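You operate a simulated robot arm through the tools that you are given. There is no shell and no other tool.

You are at the controls of a simulated robot arm. One attempt, no reset.

Task
Put things in order on the top of the drain bench. At the end: the white grooved block stands on top of the reel of blue wire; the green rolled mat stands where the blue grooved block stood; the black grooved block stands where the white grooved block stood; the blue grooved block stands where the black grooved block stood; whatever was shut is shut again. Leave all else as you found it, and nothing knocked over.

Only the result counts: the job must be done as asked and must still hold three seconds after the hand-in. Knocking over, shifting, dropping, spilling or breaking anything else fails it.

Robot
A 6-joint arm with a two-finger parallel gripper, fixed in place. Base frame: the origin is at the foot of the arm, x ahead of it, y to its left, z up; the work surface is at about z = 0. Readings come in cm, degrees, newtons and seconds.
With the tool pointing down near the work surface it reaches from about 12 to 50 cm from the base axis. Its first joint turns from -72.0 to 72.0 degrees. Payload 0.65 kg.
Tool frame: the origin (TCP) lies between the finger pads and is the grasp point; the fingertips stand 2.5 cm ahead of it; z points along the fingers, y is the line along which they close. The gripper opens to 7.6 cm. The fingers are 1.8 cm wide and 1 cm thick; the gripper's body (3.6 by 7.8 cm) begins 4.5 cm behind the TCP.
Orientation is that of the tool frame in the base frame, as a unit quaternion [w, x, y, z]. With the fingers straight down and closing along the base's y, the tool's x points along the base's -x, its y along +y and its z along -z.

Tools
- The arm moves only by the tool step_arm. Its argument "commands" is a list of rows, each a list of 3 entries, a list of its own where there are three numbers: the shift along the tool's x, y, z in cm, then the turn, a rotation vector about the tool's x, y, z in degrees, then the opening, from 0 (shut) to 1 (fully open). In form: [[[x, y, z], [wx, wy, wz], gripper], ...]. A call has 1 to 20 rows; each row shifts and turns the commanded pose from where the row before left it, along the tool's axes as they then stand. Each row takes 0.2 s and may step no farther than 5 cm and 8.6 degrees from the row before; otherwise, or with a gripper value out of range, the whole call is refused. A pose out of reach is approached as far as the arm can. The call stops where the force on the tool passes 40 N (or 10 N more than at its start, if that is more) or the arm is blocked; 0.2 s more then pass. The fingers move at their own pace (about 10.8 cm/s each) and stop on an object; they squeeze with about 40 N. The grip force told is the motor's: it shows also when the fingers shut on nothing. Time passes only in rows, and 0.2 s behind the last, so rows that do not move let the fingers close. It gives the time, the measured TCP pose, the force on the tool (base axes), the opening and the grip force at its end, in the units of the frame above (readings bear some noise), with the torque about the TCP (base axes, N m) and any sound that the robot's microphone picked up.
- Cameras (640 x 400 px; columns grow to the right, rows downward): "scene" is fixed at [5.93, 28.34, 39.4]; the picture's right is [-0.66, -0.75, 0.00], its down [-0.41, 0.36, -0.84] and it looks along [0.63, -0.55, -0.55] (base axes); focal length 214 px, centre (320, 200). "wrist" rides on the gripper at [5.8, 1.1, -8.1] in the tool frame; the picture's right is [-0.18, 0.98, 0.00], its down [-0.75, -0.14, -0.64] and it looks along [-0.63, -0.12, 0.77] (tool axes); focal length 243 px, centre (320, 200). There is no depth. A picture from a camera that has moved, and an enlarged one, comes with that camera's place and axes in the base frame and with its lens. The place of the scene camera against the robot may be out by one fixed shift of up to 1.8 cm in any direction.
- get_image(camera): a new picture of that camera. It takes no simulated time.
- inspect(camera, box): a new picture of the part [left, top, right, bottom] of that camera's present view, enlarged. It takes no simulated time.
- sign_off(): hands the job in; it is judged then, once.

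Places have to be worked out from the pictures, the camera data and where the tool is seen. Open the gripper and draw the arm clear of the work before you hand the job in, unless the task says otherwise.

The tools are called after "Emit:" as a command line: name --argument value ..., lists and objects as JSON in quotes. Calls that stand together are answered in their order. step_arm: Moves the arm, as the interface text tells. Its arguments: {"type":"object","properties":{"commands":{"type":"array"}},"required":["commands"]} The other tools are called the same way: get_image (camera) takes a picture; inspect (camera, box) takes an enlarged picture of a part of a camera's view; sign_off () hands the job in.

At the start:

```text
clock: 0.0
eef_pos: [27.58, 2.3, 32.27]
ee_rot: [0.001, 0.0, 1.0, 0.001]
force: [-0.1, 0.2, -0.1]
torque: [0.01, 0.02, -0.03]
finger_gap: 7.59
grasp_force: 0.0
```

scene: 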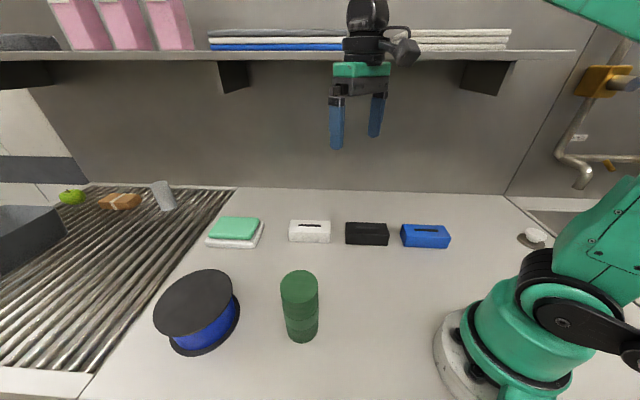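
wrist: 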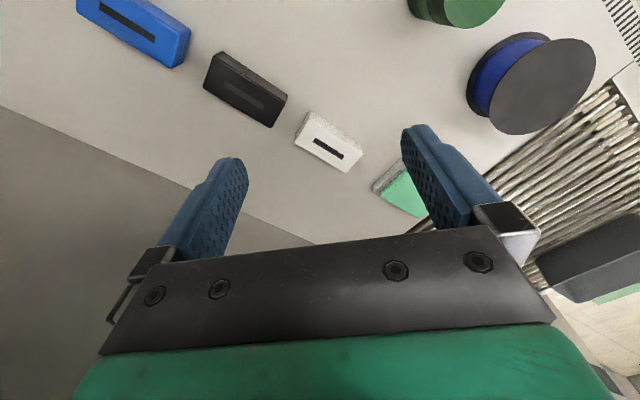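

I'll start with close looks at both cameras to locate the objects before any motion.

Emit:
inspect --camera "scene" --box '[140, 190, 460, 390]'

Emit:
inspect --camera "wrist" --box '[60, 0, 640, 240]'

Emit:
get_image --camera "wrist"

Emit:
inspect --camera "scene" --box '[280, 200, 480, 260]'

```text
2.00 times, centred on (300, 290) of scene
camera zoom: at [5.93, 28.34, 39.4], right [-0.66, -0.75, 0.0], down [-0.41, 0.36, -0.84], along [0.63, -0.55, -0.55], focal length 429 px, centre (360, 20)
```

zoom: 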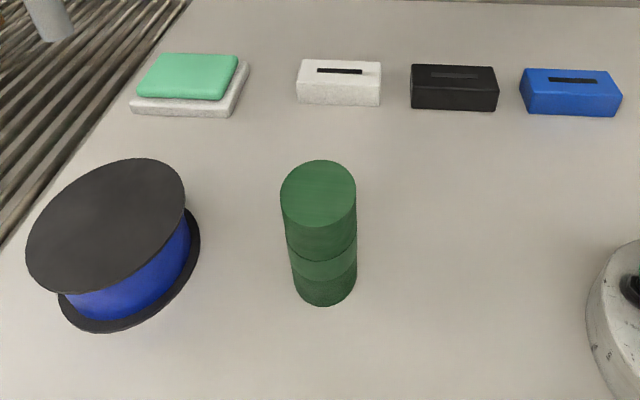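

```text
1.10 times, centred on (350, 120) of wrist
camera zoom: at [21.66, 3.34, 40.38], right [0.18, 0.98, 0.0], down [0.75, -0.14, 0.64], along [0.63, -0.12, -0.77], focal length 268 px, centre (287, 288)
```

zoom: 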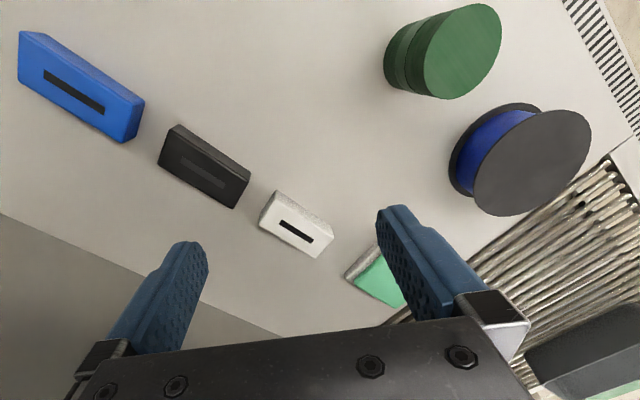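

```text
taken
camera wrist: at [21.66, 3.34, 40.38], right [0.18, 0.98, 0.0], down [0.75, -0.14, 0.64], along [0.63, -0.12, -0.77], focal length 243 px, centre (320, 200)
```

wrist: 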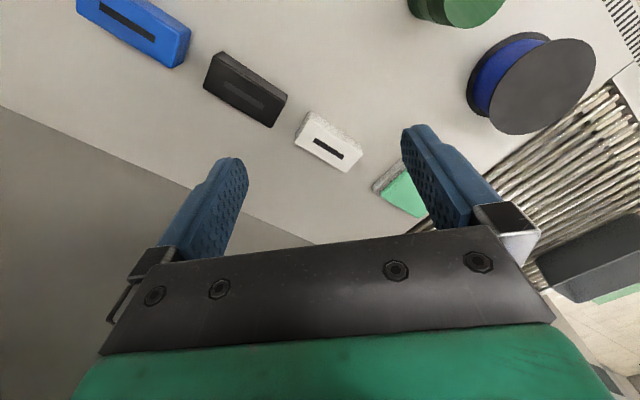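

```text
3.20 times, centred on (380, 230) of scene
camera zoom: at [5.93, 28.34, 39.4], right [-0.66, -0.75, 0.0], down [-0.41, 0.36, -0.84], along [0.63, -0.55, -0.55], focal length 686 px, centre (128, 104)
```

zoom: 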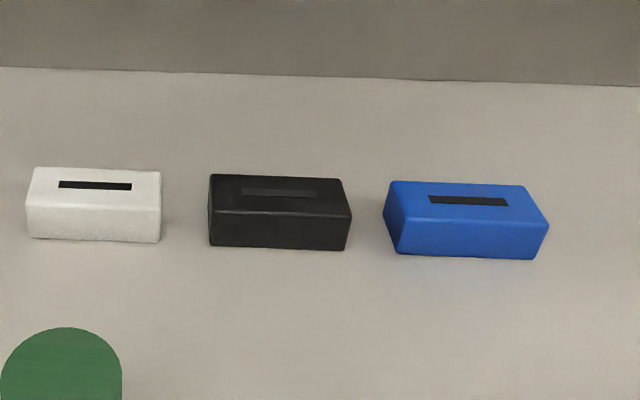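

The wrist and scene pictures agree. I judge the blocks sit in a row parallel to the wall: white at about (41.7, 1), black at (30.7, -9.8) and blue at (19.5, -21). The mat is near (22.5, 18) and the reel near (36, 30). I'll lower the tool and turn it 45° so the fingers close across the blocks, then look again.

Emit:
step_arm --commands '[[[0, 0, 2], [0, 0, -7.5], 1], [[0, 0, 2], [0, 0, -7.5], 1], [[0, 0, 2], [0, 0, -7.5], 1], [[0, 0, 2], [0, 0, -7.5], 1], [[0, 0, 2], [0, 0, -7.5], 1], [[0, 0, 2], [0, 0, -7.5], 1], [[0, 0, 0], [0, 0, 0], 1]]'

```text
clock: 1.6
eef_pos: [27.55, 2.23, 20.33]
ee_rot: [0.001, -0.382, 0.924, 0.001]
force: [0.7, -0.2, -0.3]
torque: [-0.01, 0.04, 0.01]
finger_gap: 7.61
grasp_force: 0.1
```

The turn took. Here is a look from this pose, to see which objects are in view.

Emit:
get_image --camera "wrist"

Emit:
get_image --camera "scene"

```text
taken
camera wrist: at [22.53, -1.11, 28.38], right [-0.57, 0.82, 0.0], down [0.63, 0.43, 0.64], along [0.53, 0.37, -0.76], focal length 243 px, centre (320, 200)
```

wrist: 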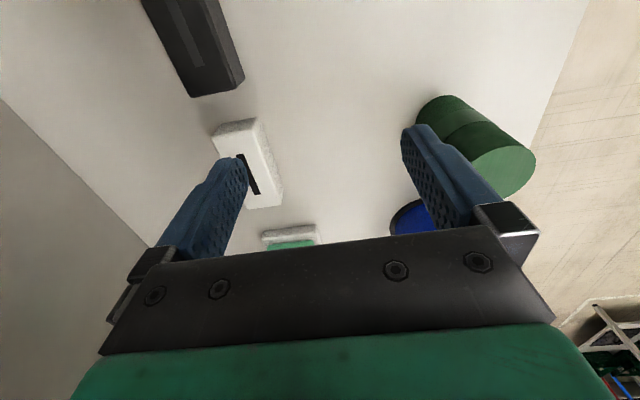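

```text
taken
```

scene: 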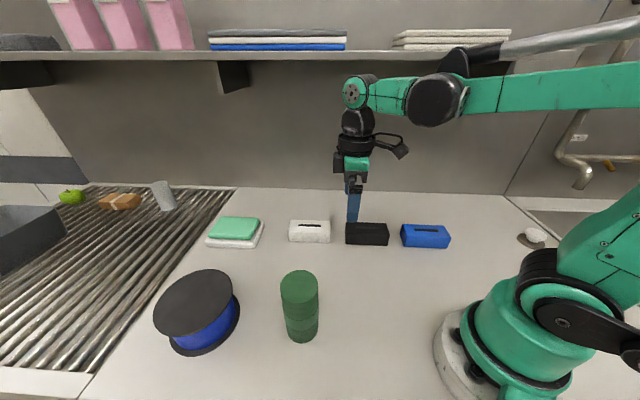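

Both pictures look as expected: black at the top of the wrist view, white ahead of the fingers. I'll move to hover over the white block at about z = 18 to measure it from above.

Emit:
step_arm --commands '[[[-1.82, -2.17, 0.4], [0, 0, 0], 1], [[-1.82, -2.17, 0.4], [0, 0, 0], 1], [[-1.82, -2.17, 0.4], [0, 0, 0], 1], [[-1.82, -2.17, 0.4], [0, 0, 0], 1], [[-1.82, -2.17, 0.4], [0, 0, 0], 1], [[0, 0, 0], [0, 0, 0], 1], [[0, 0, 0], [0, 0, 0], 1]]'

Emit:
get_image --camera "wrist"

Emit:
inspect --camera "wrist" --box '[200, 0, 440, 150]'

Emit:
get_image --camera "scene"

```text
clock: 3.2
eef_pos: [41.65, 1.05, 18.18]
ee_rot: [0.001, -0.382, 0.924, 0.001]
force: [0.5, 0.3, 1.4]
torque: [0.0, 0.01, 0.0]
finger_gap: 7.61
grasp_force: 0.2
```

```text
taken
camera wrist: at [36.79, -2.4, 26.33], right [-0.56, 0.83, 0.0], down [0.63, 0.43, 0.64], along [0.53, 0.36, -0.76], focal length 243 px, centre (320, 200)
```

wrist: 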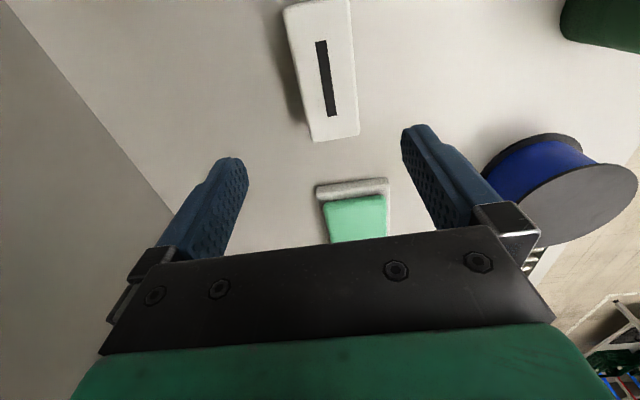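

```text
2.67 times, centred on (320, 75) of wrist
camera zoom: at [36.79, -2.4, 26.33], right [-0.56, 0.83, 0.0], down [0.63, 0.43, 0.64], along [0.53, 0.36, -0.76], focal length 647 px, centre (320, 533)
```

zoom: 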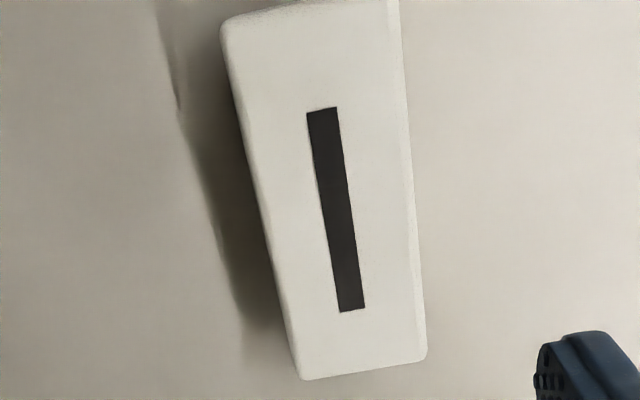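

```text
taken
```

scene: 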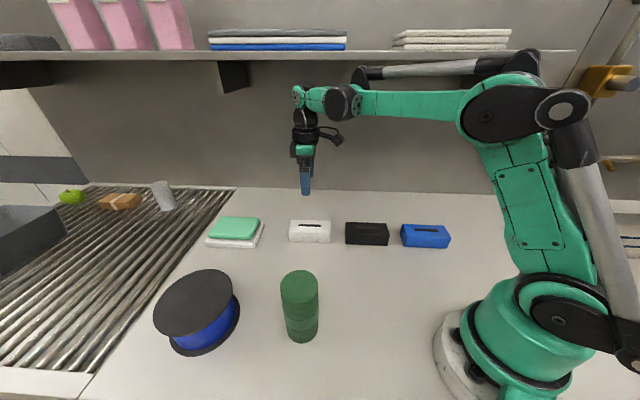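

The hover is right over the white block. I judge it about 5 × 10.5 cm, centred near (41.2, 1.3), with its long axis at about 45°. Next I'll zoom in on the reel and on the block's side to judge heights.

Emit:
inspect --camera "wrist" --box '[470, 100, 640, 260]'

Emit:
inspect --camera "scene" --box '[140, 255, 260, 365]'

Emit:
inspect --camera "scene" --box '[280, 210, 340, 250]'

Emit:
inspect --camera "scene" --box '[260, 260, 340, 350]'

```text
2.50 times, centred on (555, 180) of wrist
camera zoom: at [36.79, -2.4, 26.33], right [-0.56, 0.83, 0.0], down [0.63, 0.43, 0.64], along [0.53, 0.36, -0.76], focal length 606 px, centre (-268, 250)
```

zoom: 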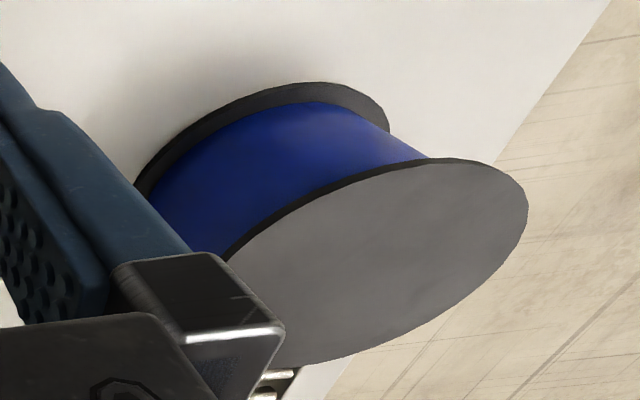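

```text
3.64 times, centred on (200, 310) of scene
camera zoom: at [5.93, 28.34, 39.4], right [-0.66, -0.75, 0.0], down [-0.41, 0.36, -0.84], along [0.63, -0.55, -0.55], focal length 780 px, centre (756, -200)
```

zoom: 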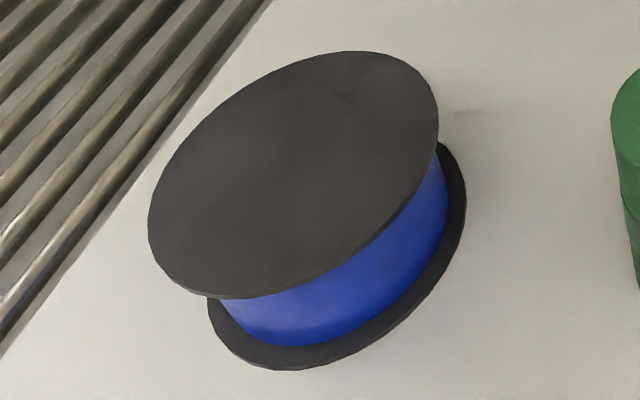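

```text
10.00 times, centred on (310, 230) of scene
camera zoom: at [5.93, 28.34, 39.4], right [-0.66, -0.75, 0.0], down [-0.41, 0.36, -0.84], along [0.63, -0.55, -0.55], focal length 2145 px, centre (420, -100)
```

zoom: 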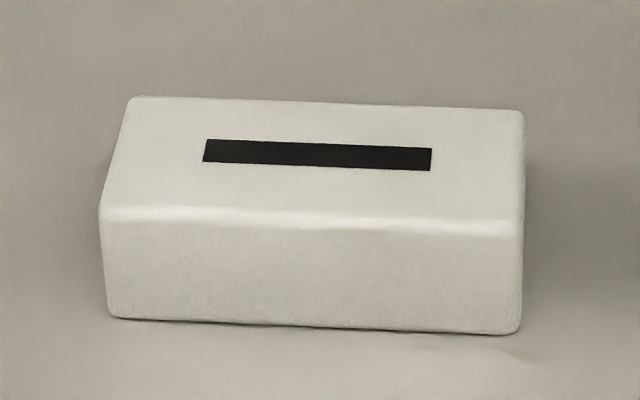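

```text
4.44 times, centred on (300, 305) of scene
camera zoom: at [5.93, 28.34, 39.4], right [-0.66, -0.75, 0.0], down [-0.41, 0.36, -0.84], along [0.63, -0.55, -0.55], focal length 953 px, centre (409, -267)
```

zoom: 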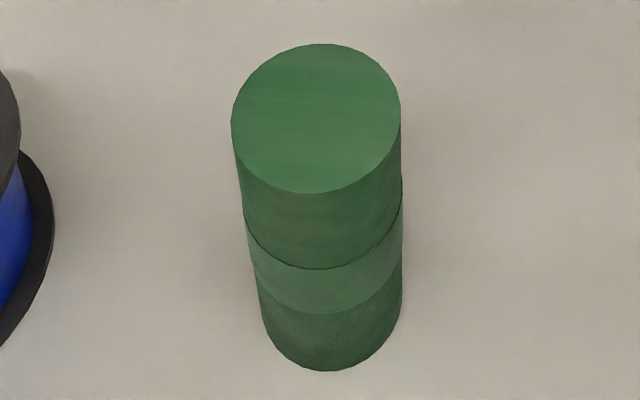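

From the pictures I judge the block about 3.7 cm high. The reel's top flange is about 12 cm across and 6.5 cm high, centred near (35.8, 30.4). I'll centre over the white block and come down to just above it for a check.

Emit:
step_arm --commands '[[[0.2, 0.52, 2], [0, 0, 0], 1], [[0, 0, 3], [0, 0, 0], 1], [[0, 0, 3], [0, 0, 0], 1], [[0, 0, 2], [0, 0, 0], 1], [[0, 0, 0], [0, 0, 0], 1], [[0, 0, 0], [0, 0, 0], 1]]'

Emit:
get_image --camera "wrist"

Emit:
inspect --camera "scene" --box '[260, 170, 360, 250]'

```text
clock: 4.6
eef_pos: [41.06, 1.19, 7.99]
ee_rot: [0.001, -0.383, 0.924, 0.0]
force: [0.6, -0.5, -1.2]
torque: [0.0, 0.01, 0.05]
finger_gap: 7.6
grasp_force: 0.1
```

```text
taken
camera wrist: at [36.16, -2.14, 16.18], right [-0.56, 0.83, 0.0], down [0.63, 0.43, 0.64], along [0.53, 0.36, -0.76], focal length 243 px, centre (320, 200)
```

wrist: 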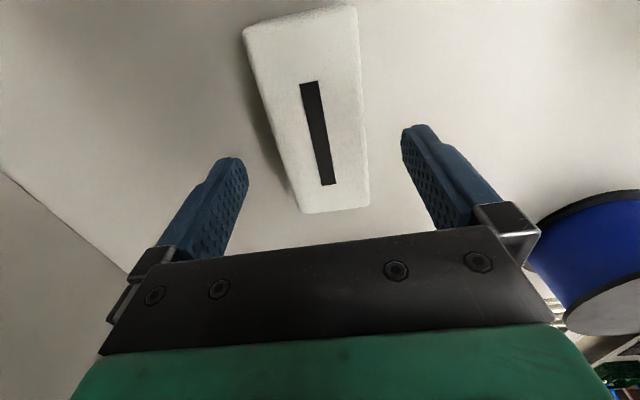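

```text
5.00 times, centred on (310, 210) of scene
camera zoom: at [5.93, 28.34, 39.4], right [-0.66, -0.75, 0.0], down [-0.41, 0.36, -0.84], along [0.63, -0.55, -0.55], focal length 1072 px, centre (370, 150)
```

zoom: 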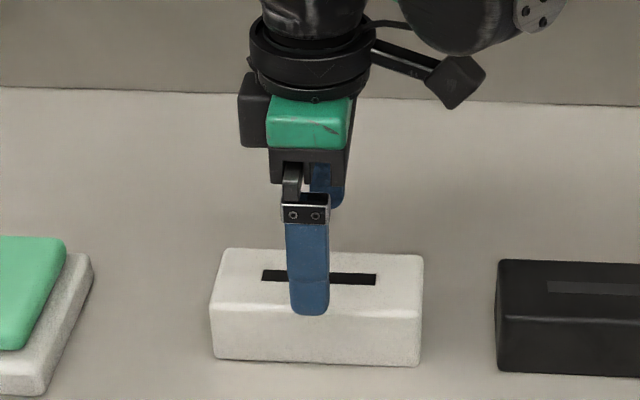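

The block sits centred between the fingers: its centre works out at (41.2, 1.3) against the TCP at (41.06, 1.19), and the axes match within a degree. I'll descend to z ≈ 3.1 and close.

Emit:
step_arm --commands '[[[-0.2, 0, 2], [0, 0, 0], 1], [[0, 0, 1.7], [0, 0, 0], 1], [[0, 0, 1.1], [0, 0, 0], 1], [[0, 0, 0], [0, 0, 0], 1], [[0, 0, 0], [0, 0, 0], 1]]'

Emit:
inspect --camera "scene" --box '[260, 170, 360, 250]'

```text
clock: 5.8
eef_pos: [41.33, 1.25, 3.43]
ee_rot: [0.001, -0.383, 0.924, 0.0]
force: [0.4, 0.0, 0.0]
torque: [-0.01, 0.01, 0.01]
finger_gap: 7.58
grasp_force: 0.1
```

```text
5.00 times, centred on (310, 210) of scene
camera zoom: at [5.93, 28.34, 39.4], right [-0.66, -0.75, 0.0], down [-0.41, 0.36, -0.84], along [0.63, -0.55, -0.55], focal length 1072 px, centre (370, 150)
```

zoom: 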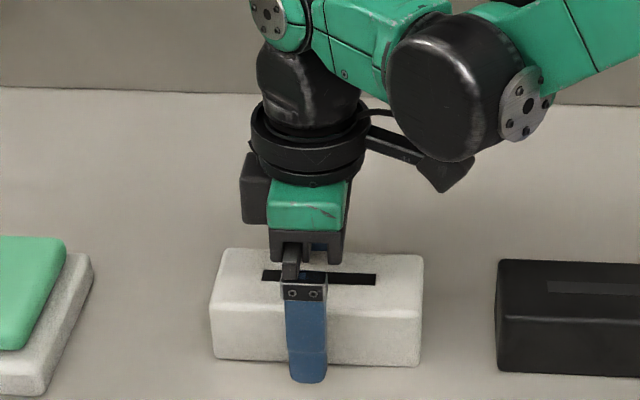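

The fingers straddle the block with their tips about 1 cm above the bench, so I'll close on it now.

Emit:
step_arm --commands '[[[0.2, 0, 0.2], [0, 0, 0], 1], [[0, 0, 0], [0, 0, 0], 0], [[0, 0, 0], [0, 0, 0], 0], [[0, 0, 0], [0, 0, 0], 0], [[0, 0, 0], [0, 0, 0], 0]]'

```text
clock: 7.0
eef_pos: [41.16, 1.24, 3.3]
ee_rot: [0.001, -0.382, 0.924, 0.0]
force: [-0.7, 1.4, 4.9]
torque: [0.08, 0.1, 0.0]
finger_gap: 4.94
grasp_force: 39.7
```

It gripped at 4.94 cm width with 40 N; I take this as white's place, TCP (41.16, 1.24, 3.3). Next I lift gently straight up and look at it.

Emit:
step_arm --commands '[[[0, 0, -1], [0, 0, 0], 0], [[0, 0, -2], [0, 0, 0], 0], [[0, 0, -3], [0, 0, 0], 0], [[0, 0, -3], [0, 0, 0], 0], [[0, 0, -3], [0, 0, 0], 0], [[0, 0, 0], [0, 0, 0], 0], [[0, 0, 0], [0, 0, 0], 0]]'

Emit:
get_image --camera "scene"

Emit:
get_image --camera "wrist"

```text
clock: 8.6
eef_pos: [41.14, 1.24, 15.6]
ee_rot: [0.001, -0.383, 0.924, 0.001]
force: [-0.3, 0.1, -2.1]
torque: [-0.01, 0.03, 0.0]
finger_gap: 4.96
grasp_force: 40.4
```

```text
taken
```

scene: 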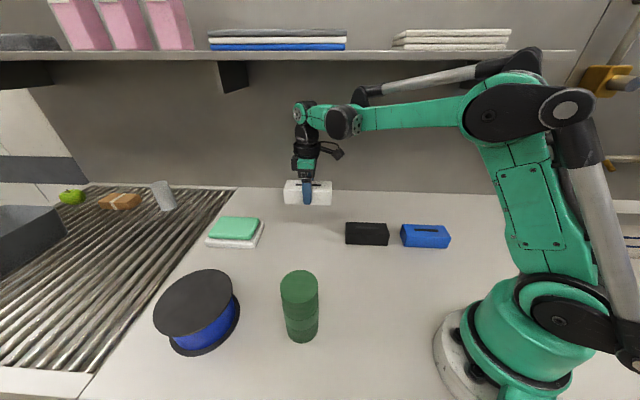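

```text
taken
camera wrist: at [36.19, -2.1, 23.58], right [-0.56, 0.83, 0.0], down [0.63, 0.43, 0.64], along [0.53, 0.36, -0.76], focal length 243 px, centre (320, 200)
```

wrist: 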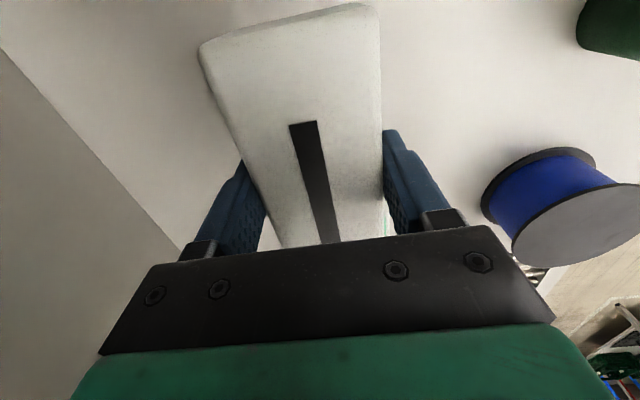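

The block is held at about 2 N (about 0.2 kg), and nothing else moved. The reel is wholly visible in this wrist view, so I'll zoom in for a better fix on its top flange.

Emit:
inspect --camera "wrist" --box '[470, 130, 640, 280]'

```text
2.67 times, centred on (555, 205) of wrist
camera zoom: at [36.19, -2.1, 23.58], right [-0.56, 0.83, 0.0], down [0.63, 0.43, 0.64], along [0.53, 0.36, -0.76], focal length 647 px, centre (-307, 187)
```

zoom: 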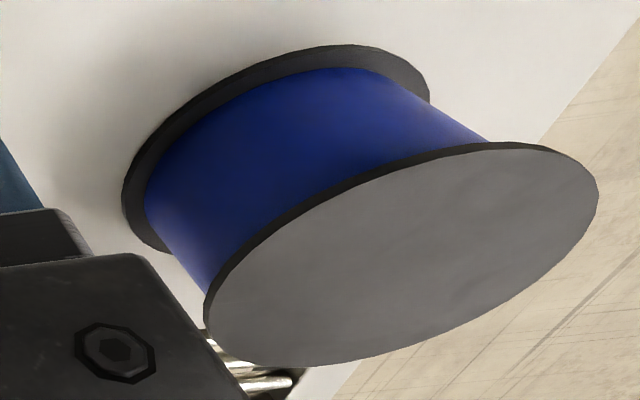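

Three views agree on the reel: top centre near (36.5, 30.1), top at about z = 6.8. I'll carry the white block there at the present height, well above the towel and clear of the mat.

Emit:
step_arm --commands '[[[-0.7, 1.0, 0], [0, 0, 0], 0], [[-1.4, 1.9, 0], [0, 0, 0], 0], [[-1.7, 2.4, 0], [0, 0, 0], 0], [[-1.7, 2.4, 0], [0, 0, 0], 0], [[-1.7, 2.4, 0], [0, 0, 0], 0], [[-1.7, 2.4, 0], [0, 0, 0], 0], [[-1.7, 2.4, 0], [0, 0, 0], 0], [[-1.7, 2.4, 0], [0, 0, 0], 0], [[-1.7, 2.4, 0], [0, 0, 0], 0], [[-1.7, 2.0, 0], [0, 0, 0], 0], [[-1.0, 1.3, 0], [0, 0, 0], 0], [[-0.4, 0.7, 0], [0, 0, 0], 0], [[0, 0, 0], [0, 0, 0], 0], [[0, 0, 0], [0, 0, 0], 0]]'

Emit:
get_image --camera "scene"

Emit:
get_image --camera "wrist"

```text
clock: 11.6
eef_pos: [36.53, 30.18, 15.31]
ee_rot: [0.001, -0.384, 0.924, 0.001]
force: [-0.3, 0.1, -3.1]
torque: [0.0, 0.01, -0.02]
finger_gap: 4.98
grasp_force: 40.7
```

```text
taken
```

scene: 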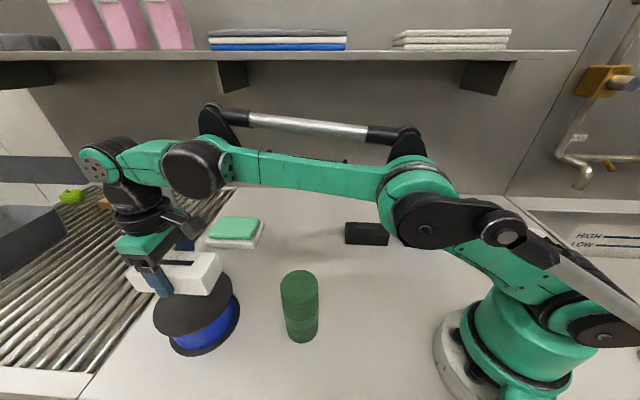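

```text
taken
camera wrist: at [31.6, 26.79, 23.36], right [-0.56, 0.83, 0.0], down [0.63, 0.43, 0.64], along [0.53, 0.36, -0.76], focal length 243 px, centre (320, 200)
```

wrist: 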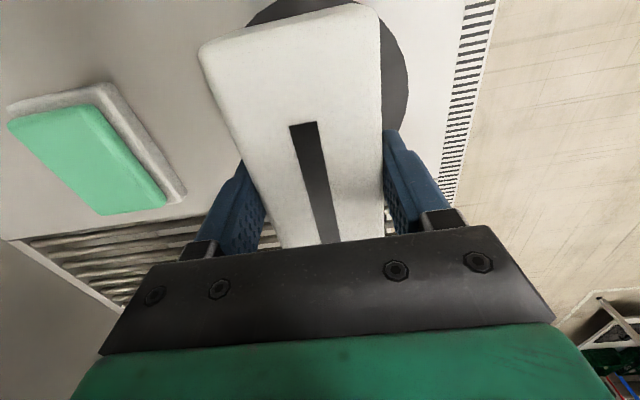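

The flange shows symmetrically behind the held block (its right rim falls where I predicted), so the block is centred over the reel. I'll go down to about 1 cm above expected contact, then look.

Emit:
step_arm --commands '[[[0, 0, 1.5], [0, 0, 0], 0], [[0, 0, 1.5], [0, 0, 0], 0], [[0, 0, 0.8], [0, 0, 0], 0], [[0, 0, 0], [0, 0, 0], 0], [[0, 0, 0], [0, 0, 0], 0]]'

Emit:
inspect --camera "scene" --box '[90, 200, 290, 370]'

```text
clock: 12.8
eef_pos: [36.55, 30.07, 11.62]
ee_rot: [0.001, -0.383, 0.924, 0.0]
force: [-0.1, 0.4, -3.2]
torque: [-0.02, 0.0, 0.0]
finger_gap: 4.94
grasp_force: 39.8
```

```text
2.35 times, centred on (190, 285) of scene
camera zoom: at [5.93, 28.34, 39.4], right [-0.66, -0.75, 0.0], down [-0.41, 0.36, -0.84], along [0.63, -0.55, -0.55], focal length 505 px, centre (626, 0)
```

zoom: 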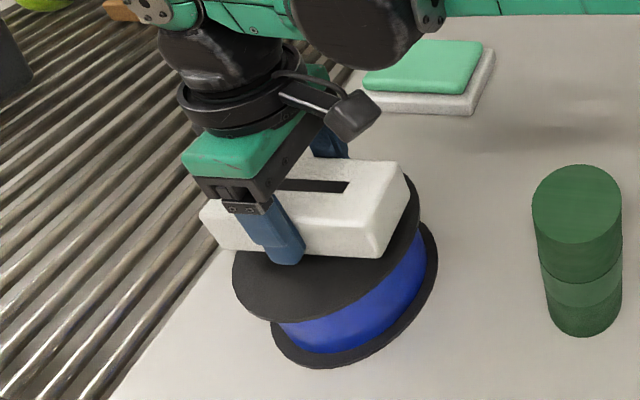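

The block hovers just above the flange, with the force still showing only its weight (-3 N). I'll inch down and watch the force.

Emit:
step_arm --commands '[[[0, 0, 0.3], [0, 0, 0], 0], [[0, 0, 0.3], [0, 0, 0], 0], [[0, 0, 0.2], [0, 0, 0], 0], [[0, 0, 0], [0, 0, 0], 0]]'

Emit:
inspect --camera "scene" --box '[130, 250, 250, 340]'

```text
clock: 13.8
eef_pos: [36.61, 30.23, 10.76]
ee_rot: [0.001, -0.383, 0.924, 0.001]
force: [0.0, 0.0, -2.7]
torque: [0.01, 0.0, -0.01]
finger_gap: 4.96
grasp_force: 40.0
```

```text
4.44 times, centred on (190, 295) of scene
camera zoom: at [5.93, 28.34, 39.4], right [-0.66, -0.75, 0.0], down [-0.41, 0.36, -0.84], along [0.63, -0.55, -0.55], focal length 953 px, centre (898, -222)
```

zoom: 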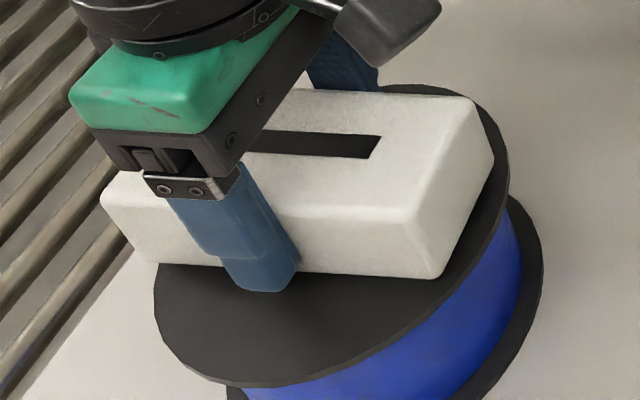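

The block's corner pixels match my model of it centred over the flange. Force still shows only weight, so I'll keep inching down.

Emit:
step_arm --commands '[[[0, 0, 0.2], [0, 0, 0], 0], [[0, 0, 0.2], [0, 0, 0], 0], [[0, 0, 0], [0, 0, 0], 0]]'

```text
clock: 14.6
eef_pos: [36.54, 30.02, 10.3]
ee_rot: [0.001, -0.383, 0.924, 0.0]
force: [0.0, -0.5, -2.4]
torque: [0.02, 0.0, 0.02]
finger_gap: 4.97
grasp_force: 39.9
```

No contact yet at z = 10.3; the force is unchanged, so I'll take two more small steps.

Emit:
step_arm --commands '[[[0, 0, 0.15], [0, 0, 0], 0], [[0, 0, 0.15], [0, 0, 0], 0], [[0, 0, 0], [0, 0, 0], 0]]'

```text
clock: 15.4
eef_pos: [36.45, 30.08, 10.05]
ee_rot: [0.001, -0.383, 0.924, 0.0]
force: [-4.7, 2.7, 39.5]
torque: [0.01, 0.01, -0.03]
finger_gap: 5.0
grasp_force: 40.1
```

Contact came at z ≈ 10.1, so the flange top is near 6.8. I'll ease up a hair to unload it before opening.

Emit:
step_arm --commands '[[[0, 0, -0.1], [0, 0, 0], 0], [[0, 0, 0], [0, 0, 0], 0]]'

```text
clock: 16.0
eef_pos: [36.54, 30.14, 10.03]
ee_rot: [0.002, -0.382, 0.924, 0.001]
force: [-2.6, 2.5, 6.3]
torque: [0.42, -0.05, 0.14]
finger_gap: 4.95
grasp_force: 39.9
```

The load is down to about 6 N with the block seated, so I'll open the fingers and hold still.

Emit:
step_arm --commands '[[[0, 0, 0], [0, 0, 0], 0.75], [[0, 0, 0], [0, 0, 0], 0.9], [[0, 0, 0], [0, 0, 0], 0.9], [[0, 0, 0], [0, 0, 0], 0.9]]'

Emit:
inspect --camera "scene" --box '[90, 200, 290, 370]'

Emit:
get_image --camera "wrist"

```text
clock: 17.0
eef_pos: [36.57, 30.02, 10.2]
ee_rot: [0.0, -0.383, 0.924, 0.0]
force: [0.3, 0.7, 0.8]
torque: [0.01, -0.02, -0.01]
finger_gap: 6.84
grasp_force: 0.1
```

```text
2.35 times, centred on (190, 285) of scene
camera zoom: at [5.93, 28.34, 39.4], right [-0.66, -0.75, 0.0], down [-0.41, 0.36, -0.84], along [0.63, -0.55, -0.55], focal length 505 px, centre (626, 0)
```

zoom: 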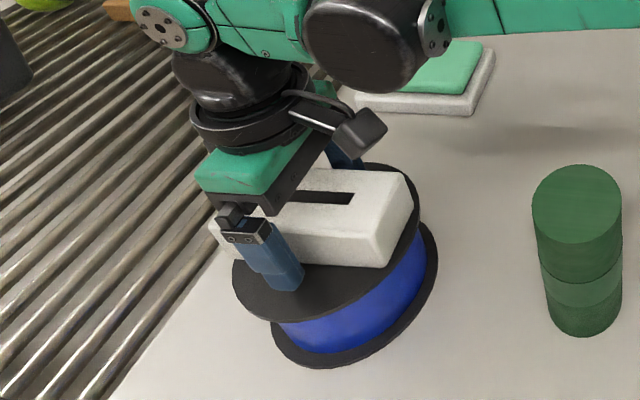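

```text
taken
camera wrist: at [31.62, 26.74, 18.21], right [-0.56, 0.83, 0.0], down [0.63, 0.43, 0.64], along [0.53, 0.36, -0.76], focal length 243 px, centre (320, 200)
```

wrist: 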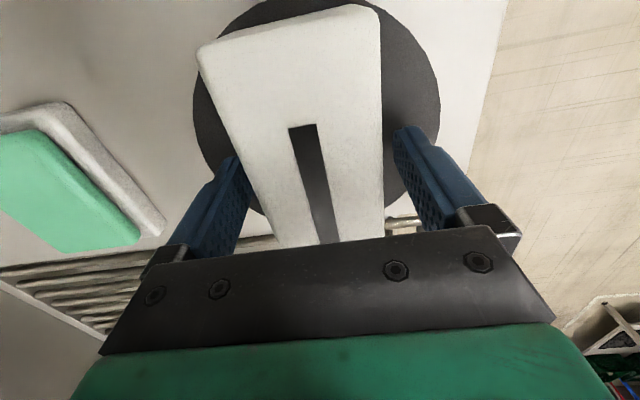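

The block is on the flange and free of the fingers. I'll rise straight up slowly, then look to check that it sits centred and the reel hasn't moved.

Emit:
step_arm --commands '[[[0, 0, -0.7], [0, 0, 0], 0.9], [[0, 0, -1.5], [0, 0, 0], 0.9], [[0, 0, -2], [0, 0, 0], 1], [[0, 0, -2], [0, 0, 0], 1], [[0, 0, 0], [0, 0, 0], 1]]'

Emit:
inspect --camera "scene" --box '[90, 200, 290, 370]'

Emit:
get_image --camera "wrist"

```text
clock: 18.2
eef_pos: [36.5, 30.09, 16.5]
ee_rot: [0.0, -0.383, 0.924, 0.001]
force: [-0.7, 0.8, 0.3]
torque: [0.0, 0.01, -0.04]
finger_gap: 7.61
grasp_force: 0.1
```

```text
2.35 times, centred on (190, 285) of scene
camera zoom: at [5.93, 28.34, 39.4], right [-0.66, -0.75, 0.0], down [-0.41, 0.36, -0.84], along [0.63, -0.55, -0.55], focal length 505 px, centre (626, 0)
```

zoom: 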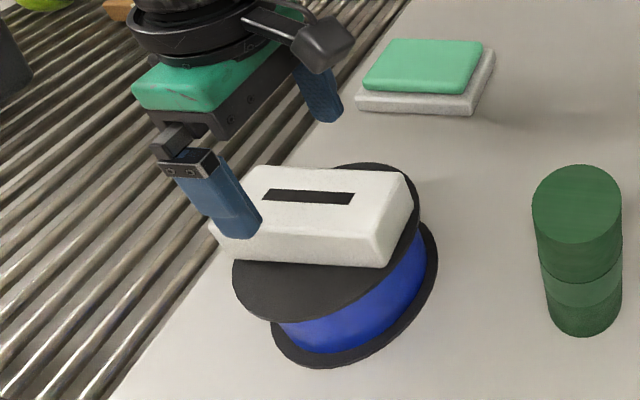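

```text
taken
camera wrist: at [31.6, 26.73, 24.51], right [-0.56, 0.83, 0.0], down [0.63, 0.43, 0.64], along [0.53, 0.36, -0.76], focal length 243 px, centre (320, 200)
```

wrist: 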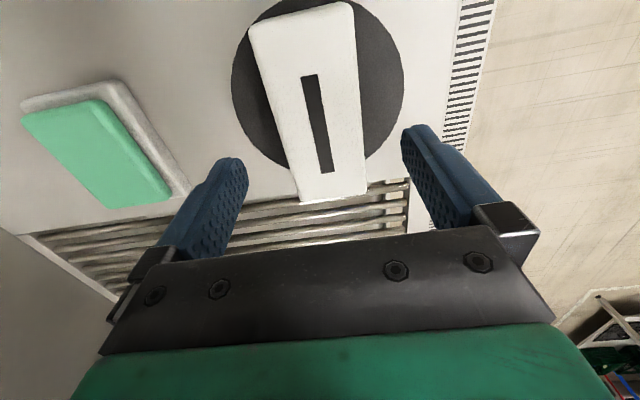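

White sits centred on the reel to within a few millimetres, and the reel hasn't shifted. Next I'll go back across to hover over the black block near (30.4, -9.4).

Emit:
step_arm --commands '[[[1.3, -1.0, -0.5], [0, 0, 0], 1], [[2.0, -1.5, -0.5], [0, 0, 0], 1], [[2.7, -1.97, -0.5], [0, 0, 0], 1], [[2.7, -1.97, 0], [0, 0, 0], 1], [[2.7, -1.97, 0], [0, 0, 0], 1], [[2.7, -1.97, 0], [0, 0, 0], 1], [[2.7, -1.97, 0], [0, 0, 0], 1], [[2.7, -1.97, 0], [0, 0, 0], 1], [[2.7, -1.97, 0], [0, 0, 0], 1], [[2.7, -1.97, 0], [0, 0, 0], 1], [[2.7, -1.97, 0], [0, 0, 0], 1], [[2.0, -1.5, 0], [0, 0, 0], 1], [[1.6, -1.2, 0], [0, 0, 0], 1], [[1.0, -0.7, 0], [0, 0, 0], 1], [[0, 0, 0], [0, 0, 0], 1], [[0, 0, 0], [0, 0, 0], 1]]'

Emit:
get_image --camera "wrist"

Emit:
inspect --camera "wrist" --box '[200, 0, 440, 150]'

Emit:
get_image --camera "scene"

```text
clock: 21.6
eef_pos: [30.5, -9.3, 17.73]
ee_rot: [0.001, -0.383, 0.924, 0.0]
force: [0.0, -0.3, -0.2]
torque: [-0.03, 0.01, 0.0]
finger_gap: 7.62
grasp_force: 0.0
```

```text
taken
camera wrist: at [25.55, -12.7, 25.84], right [-0.56, 0.83, 0.0], down [0.63, 0.43, 0.64], along [0.53, 0.36, -0.76], focal length 243 px, centre (320, 200)
```

wrist: 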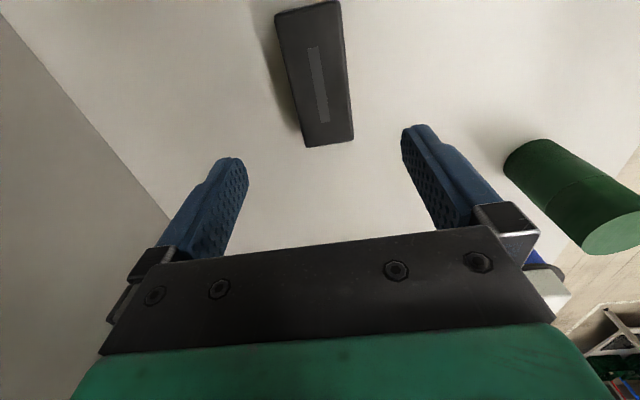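

```text
2.67 times, centred on (320, 75) of wrist
camera zoom: at [25.55, -12.7, 25.84], right [-0.56, 0.83, 0.0], down [0.63, 0.43, 0.64], along [0.53, 0.36, -0.76], focal length 647 px, centre (320, 533)
```

zoom: 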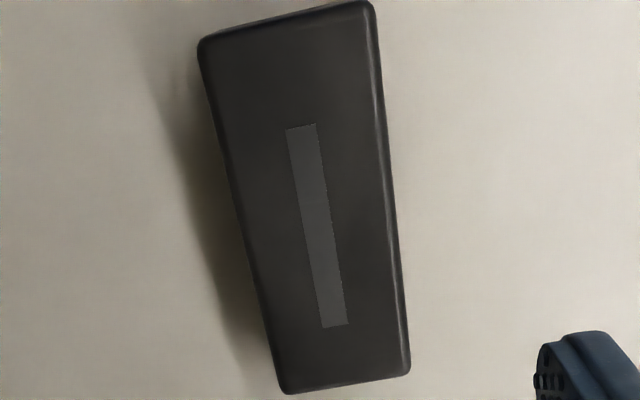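

```text
taken
```

scene: 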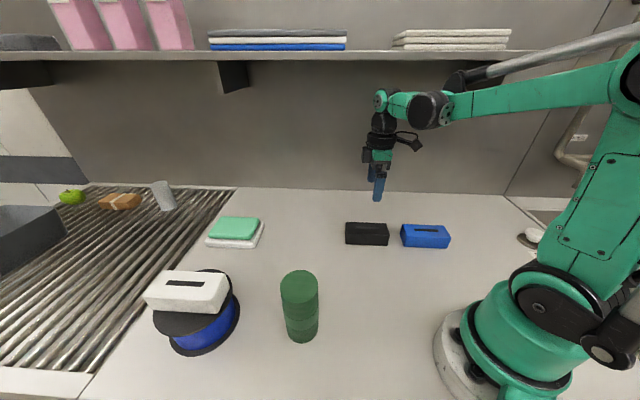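

The black block's centre works out at (30.55, -9.34), right under the tool at (30.5, -9.3), with matching yaw. I'll descend around it.

Emit:
step_arm --commands '[[[0, 0, 2.5], [0, 0, 0], 1], [[0, 0, 3], [0, 0, 0], 1], [[0, 0, 3], [0, 0, 0], 1], [[0, 0, 2], [0, 0, 0], 1], [[0, 0, 0], [0, 0, 0], 1], [[0, 0, 0], [0, 0, 0], 1]]'

Emit:
get_image --camera "wrist"

Emit:
inspect --camera "scene" --box '[320, 170, 420, 250]'

```text
clock: 23.0
eef_pos: [30.32, -9.26, 7.51]
ee_rot: [0.0, -0.383, 0.924, 0.0]
force: [0.5, 0.6, -0.2]
torque: [0.01, 0.0, 0.0]
finger_gap: 7.59
grasp_force: 0.0
```

```text
taken
camera wrist: at [25.49, -12.66, 15.51], right [-0.56, 0.83, 0.0], down [0.63, 0.43, 0.64], along [0.53, 0.36, -0.76], focal length 243 px, centre (320, 200)
```

wrist: 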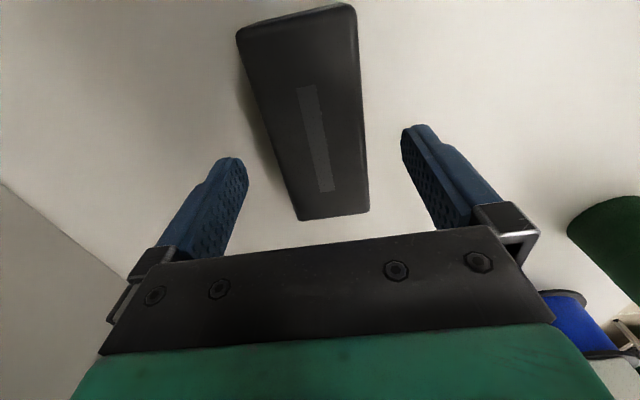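

```text
5.00 times, centred on (370, 210) of scene
camera zoom: at [5.93, 28.34, 39.4], right [-0.66, -0.75, 0.0], down [-0.41, 0.36, -0.84], along [0.63, -0.55, -0.55], focal length 1072 px, centre (70, 150)
```

zoom: 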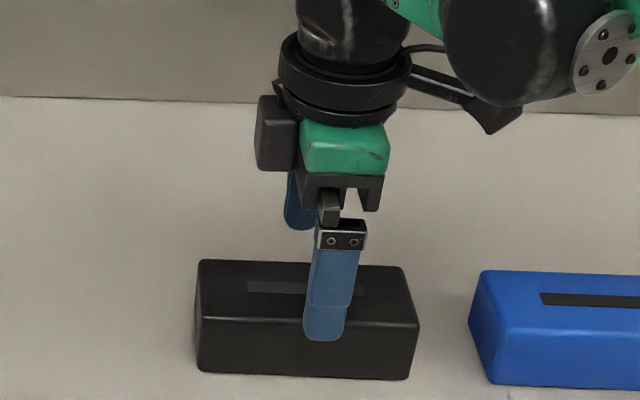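

Black lies between the fingers with an offset of about 0.2 cm across. I'll correct that and descend to grasp height.

Emit:
step_arm --commands '[[[0, -0.15, 1.5], [0, 0, 0], 1], [[0, 0, 1.5], [0, 0, 0], 1], [[0, 0, 1.2], [0, 0, 0], 1], [[0, 0, 0], [0, 0, 0], 1], [[0, 0, 0], [0, 0, 0], 1]]'

Emit:
inspect --camera "scene" --box '[320, 170, 420, 250]'

```text
clock: 24.2
eef_pos: [30.57, -9.48, 3.09]
ee_rot: [0.001, -0.383, 0.924, 0.001]
force: [0.4, -0.3, -0.3]
torque: [-0.01, 0.0, -0.02]
finger_gap: 7.59
grasp_force: 0.0
```

```text
5.00 times, centred on (370, 210) of scene
camera zoom: at [5.93, 28.34, 39.4], right [-0.66, -0.75, 0.0], down [-0.41, 0.36, -0.84], along [0.63, -0.55, -0.55], focal length 1072 px, centre (70, 150)
```

zoom: 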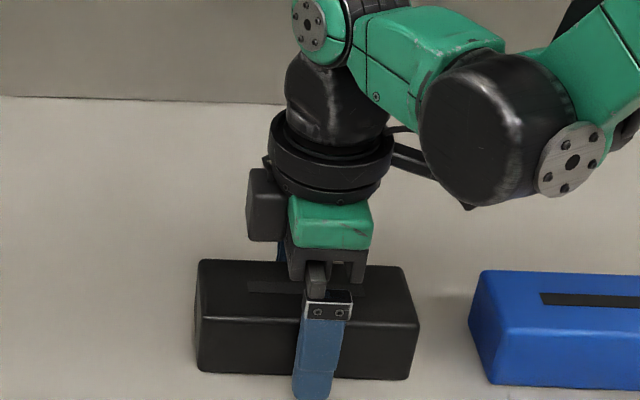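

The fingers straddle black with the tips clear of the bench, so I'll close at about the same height as before.

Emit:
step_arm --commands '[[[0, 0, -0.15], [0, 0, 0], 1], [[0, 0, 0], [0, 0, 0], 0], [[0, 0, 0], [0, 0, 0], 0], [[0, 0, 0], [0, 0, 0], 0], [[0, 0, 0], [0, 0, 0], 0]]'

```text
clock: 25.4
eef_pos: [30.56, -9.54, 3.25]
ee_rot: [0.001, -0.383, 0.924, 0.0]
force: [0.3, -1.2, 0.9]
torque: [0.03, 0.01, 0.0]
finger_gap: 4.97
grasp_force: 40.2
```

Black is gripped at 4.97 cm; its place is TCP (30.56, -9.5, 3.25). I'll lift it and slide it along the row to above white's old place at (41.15, 1.24).

Emit:
step_arm --commands '[[[0, 0, -1], [0, 0, 0], 0], [[0, 0, -2], [0, 0, 0], 0], [[0, 0, -2.5], [0, 0, 0], 0], [[0, 0, -2.5], [0, 0, 0], 0], [[-1.5, 0, 0], [0, 0, 0], 0], [[-2.5, 0, 0], [0, 0, 0], 0], [[-2.5, 0.12, 0], [0, 0, 0], 0], [[-2.5, 0, 0], [0, 0, 0], 0], [[-2.5, 0, 0], [0, 0, 0], 0], [[-2.2, 0, 0], [0, 0, 0], 0], [[-1.4, 0, 0], [0, 0, 0], 0], [[0, 0, 0], [0, 0, 0], 0], [[0, 0, 0], [0, 0, 0], 0]]'

Emit:
get_image --camera "scene"

Emit:
get_image --camera "wrist"

```text
clock: 28.2
eef_pos: [41.15, 1.3, 11.24]
ee_rot: [0.002, -0.383, 0.924, 0.001]
force: [-0.9, -0.4, -3.0]
torque: [0.04, 0.01, 0.03]
finger_gap: 4.98
grasp_force: 40.2
```

```text
taken
```

scene: 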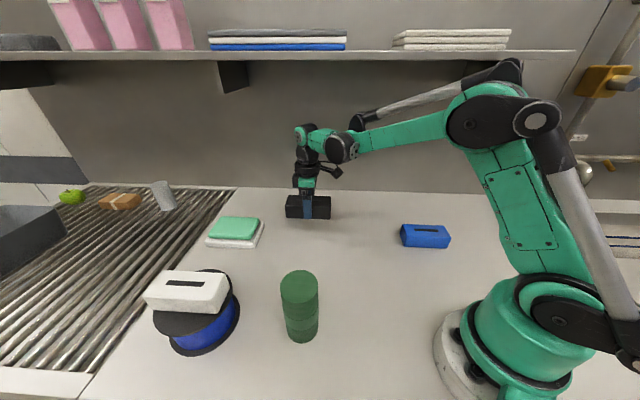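

```text
taken
camera wrist: at [36.22, -2.06, 19.33], right [-0.56, 0.83, 0.0], down [0.63, 0.43, 0.64], along [0.53, 0.36, -0.76], focal length 243 px, centre (320, 200)
```

wrist: 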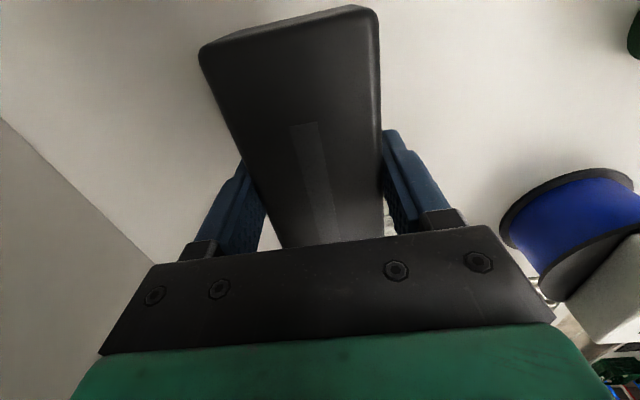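

Black hangs in the same grip as white did, right over white's old spot at (41.15, 1.30). I'll lower it, slowing near the bench.

Emit:
step_arm --commands '[[[0, 0, 2], [0, 0, 0], 0], [[0, 0, 2.5], [0, 0, 0], 0], [[0, 0, 2], [0, 0, 0], 0], [[0, 0, 0.7], [0, 0, 0], 0], [[0, 0, 0], [0, 0, 0], 0], [[0, 0, 0], [0, 0, 0], 0]]'

```text
clock: 29.6
eef_pos: [41.13, 1.36, 4.05]
ee_rot: [0.0, -0.383, 0.924, 0.0]
force: [-0.1, 0.6, -2.9]
torque: [0.02, 0.01, 0.01]
finger_gap: 4.97
grasp_force: 39.9
```

At z = 4.05 it still hangs free and the bench should be about 0.75 cm lower. I'll inch down, with a tiny sideways correction.

Emit:
step_arm --commands '[[[0.05, -0.05, 0.25], [0, 0, 0], 0], [[0, 0, 0.2], [0, 0, 0], 0], [[0, 0, 0.1], [0, 0, 0], 0], [[0, 0, 0], [0, 0, 0], 0]]'

```text
clock: 30.6
eef_pos: [41.1, 1.29, 3.54]
ee_rot: [0.002, -0.383, 0.924, 0.001]
force: [0.3, 0.3, -4.5]
torque: [0.04, -0.04, 0.01]
finger_gap: 4.98
grasp_force: 39.9
```

There's still no contact at z = 3.54, so two more tiny steps.

Emit:
step_arm --commands '[[[0, 0, 0.1], [0, 0, 0], 0], [[0, 0, 0.1], [0, 0, 0], 0], [[0, 0, 0], [0, 0, 0], 0]]'

```text
clock: 31.4
eef_pos: [41.21, 1.25, 3.29]
ee_rot: [0.001, -0.382, 0.924, -0.001]
force: [-0.1, 0.3, 4.4]
torque: [0.01, 0.13, 0.01]
finger_gap: 4.95
grasp_force: 39.9
```

Light contact at z = 3.29 (+4 N against -3 N hanging), so black is on the bench at white's pose. I'll open and rise.

Emit:
step_arm --commands '[[[0, 0, 0], [0, 0, 0], 0.75], [[0, 0, 0], [0, 0, 0], 1], [[0, 0, 0], [0, 0, 0], 1], [[0, 0, -1], [0, 0, 0], 1], [[0, 0, -2], [0, 0, 0], 1], [[0, 0, -3], [0, 0, 0], 1], [[0, 0, -3], [0, 0, 0], 1], [[0, 0, -3], [0, 0, 0], 1], [[0, 0, 0], [0, 0, 0], 1]]'

Emit:
inspect --camera "scene" --box '[280, 210, 340, 250]'

Emit:
get_image --camera "scene"

```text
clock: 33.4
eef_pos: [41.27, 1.32, 15.52]
ee_rot: [0.001, -0.383, 0.924, 0.0]
force: [0.1, 0.7, 0.1]
torque: [0.0, 0.02, -0.01]
finger_gap: 7.61
grasp_force: 0.0
```

```text
10.00 times, centred on (310, 230) of scene
camera zoom: at [5.93, 28.34, 39.4], right [-0.66, -0.75, 0.0], down [-0.41, 0.36, -0.84], along [0.63, -0.55, -0.55], focal length 2145 px, centre (420, -100)
```

zoom: 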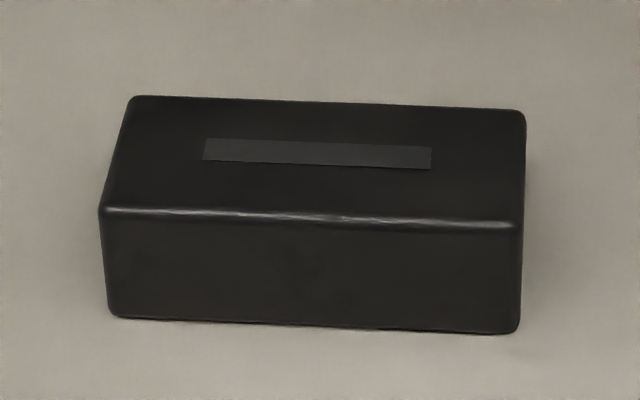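

```text
taken
```

scene: 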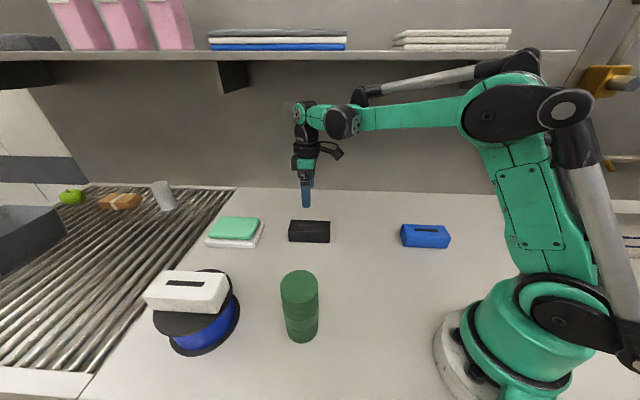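

Black matches white's old outline pixel for pixel. Blue should be near (19.6, -20.4), so I'll move back along the row to hover over it.

Emit:
step_arm --commands '[[[1.5, 0, -0.5], [0, 0, 0], 1], [[2.5, 0, -0.5], [0, 0, 0], 1], [[2.9, 0, -0.5], [0, 0, 0], 1], [[2.9, 0, 0], [0, 0, 0], 1], [[2.9, 0, 0], [0, 0, 0], 1], [[2.9, 0, 0], [0, 0, 0], 1], [[2.9, 0, 0], [0, 0, 0], 1], [[2.9, 0, 0], [0, 0, 0], 1], [[2.9, 0, 0], [0, 0, 0], 1], [[2.9, 0, 0], [0, 0, 0], 1], [[2.0, -0.07, 0], [0, 0, 0], 1], [[1.4, 0, 0], [0, 0, 0], 1], [[0, 0, 0], [0, 0, 0], 1], [[0, 0, 0], [0, 0, 0], 1]]'

Emit:
get_image --camera "wrist"

Emit:
inspect --camera "wrist" --box '[200, 0, 440, 150]'

Emit:
get_image --camera "scene"

```text
clock: 36.4
eef_pos: [19.58, -20.53, 16.64]
ee_rot: [0.001, -0.383, 0.924, 0.0]
force: [0.2, 0.2, 0.8]
torque: [-0.02, 0.03, 0.02]
finger_gap: 7.61
grasp_force: 0.0
```

```text
taken
camera wrist: at [14.61, -23.89, 24.71], right [-0.56, 0.83, 0.0], down [0.63, 0.43, 0.64], along [0.53, 0.36, -0.76], focal length 243 px, centre (320, 200)
```

wrist: 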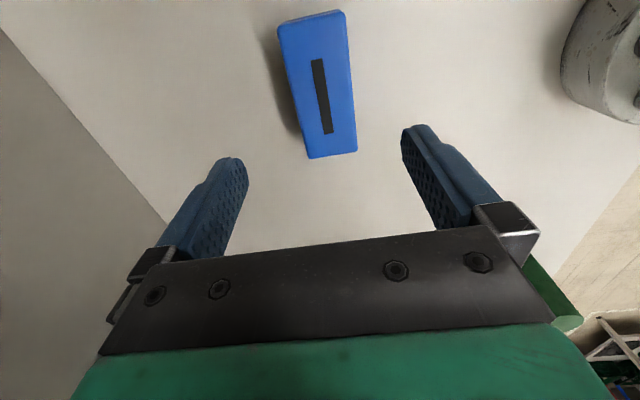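

```text
2.67 times, centred on (320, 75) of wrist
camera zoom: at [14.61, -23.89, 24.71], right [-0.56, 0.83, 0.0], down [0.63, 0.43, 0.64], along [0.53, 0.36, -0.76], focal length 647 px, centre (320, 533)
```

zoom: 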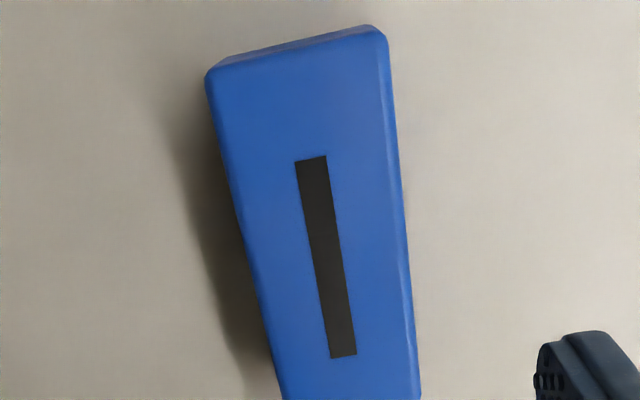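

```text
taken
```

scene: 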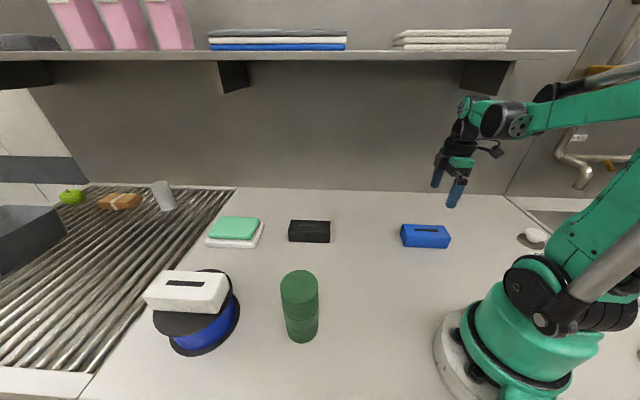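

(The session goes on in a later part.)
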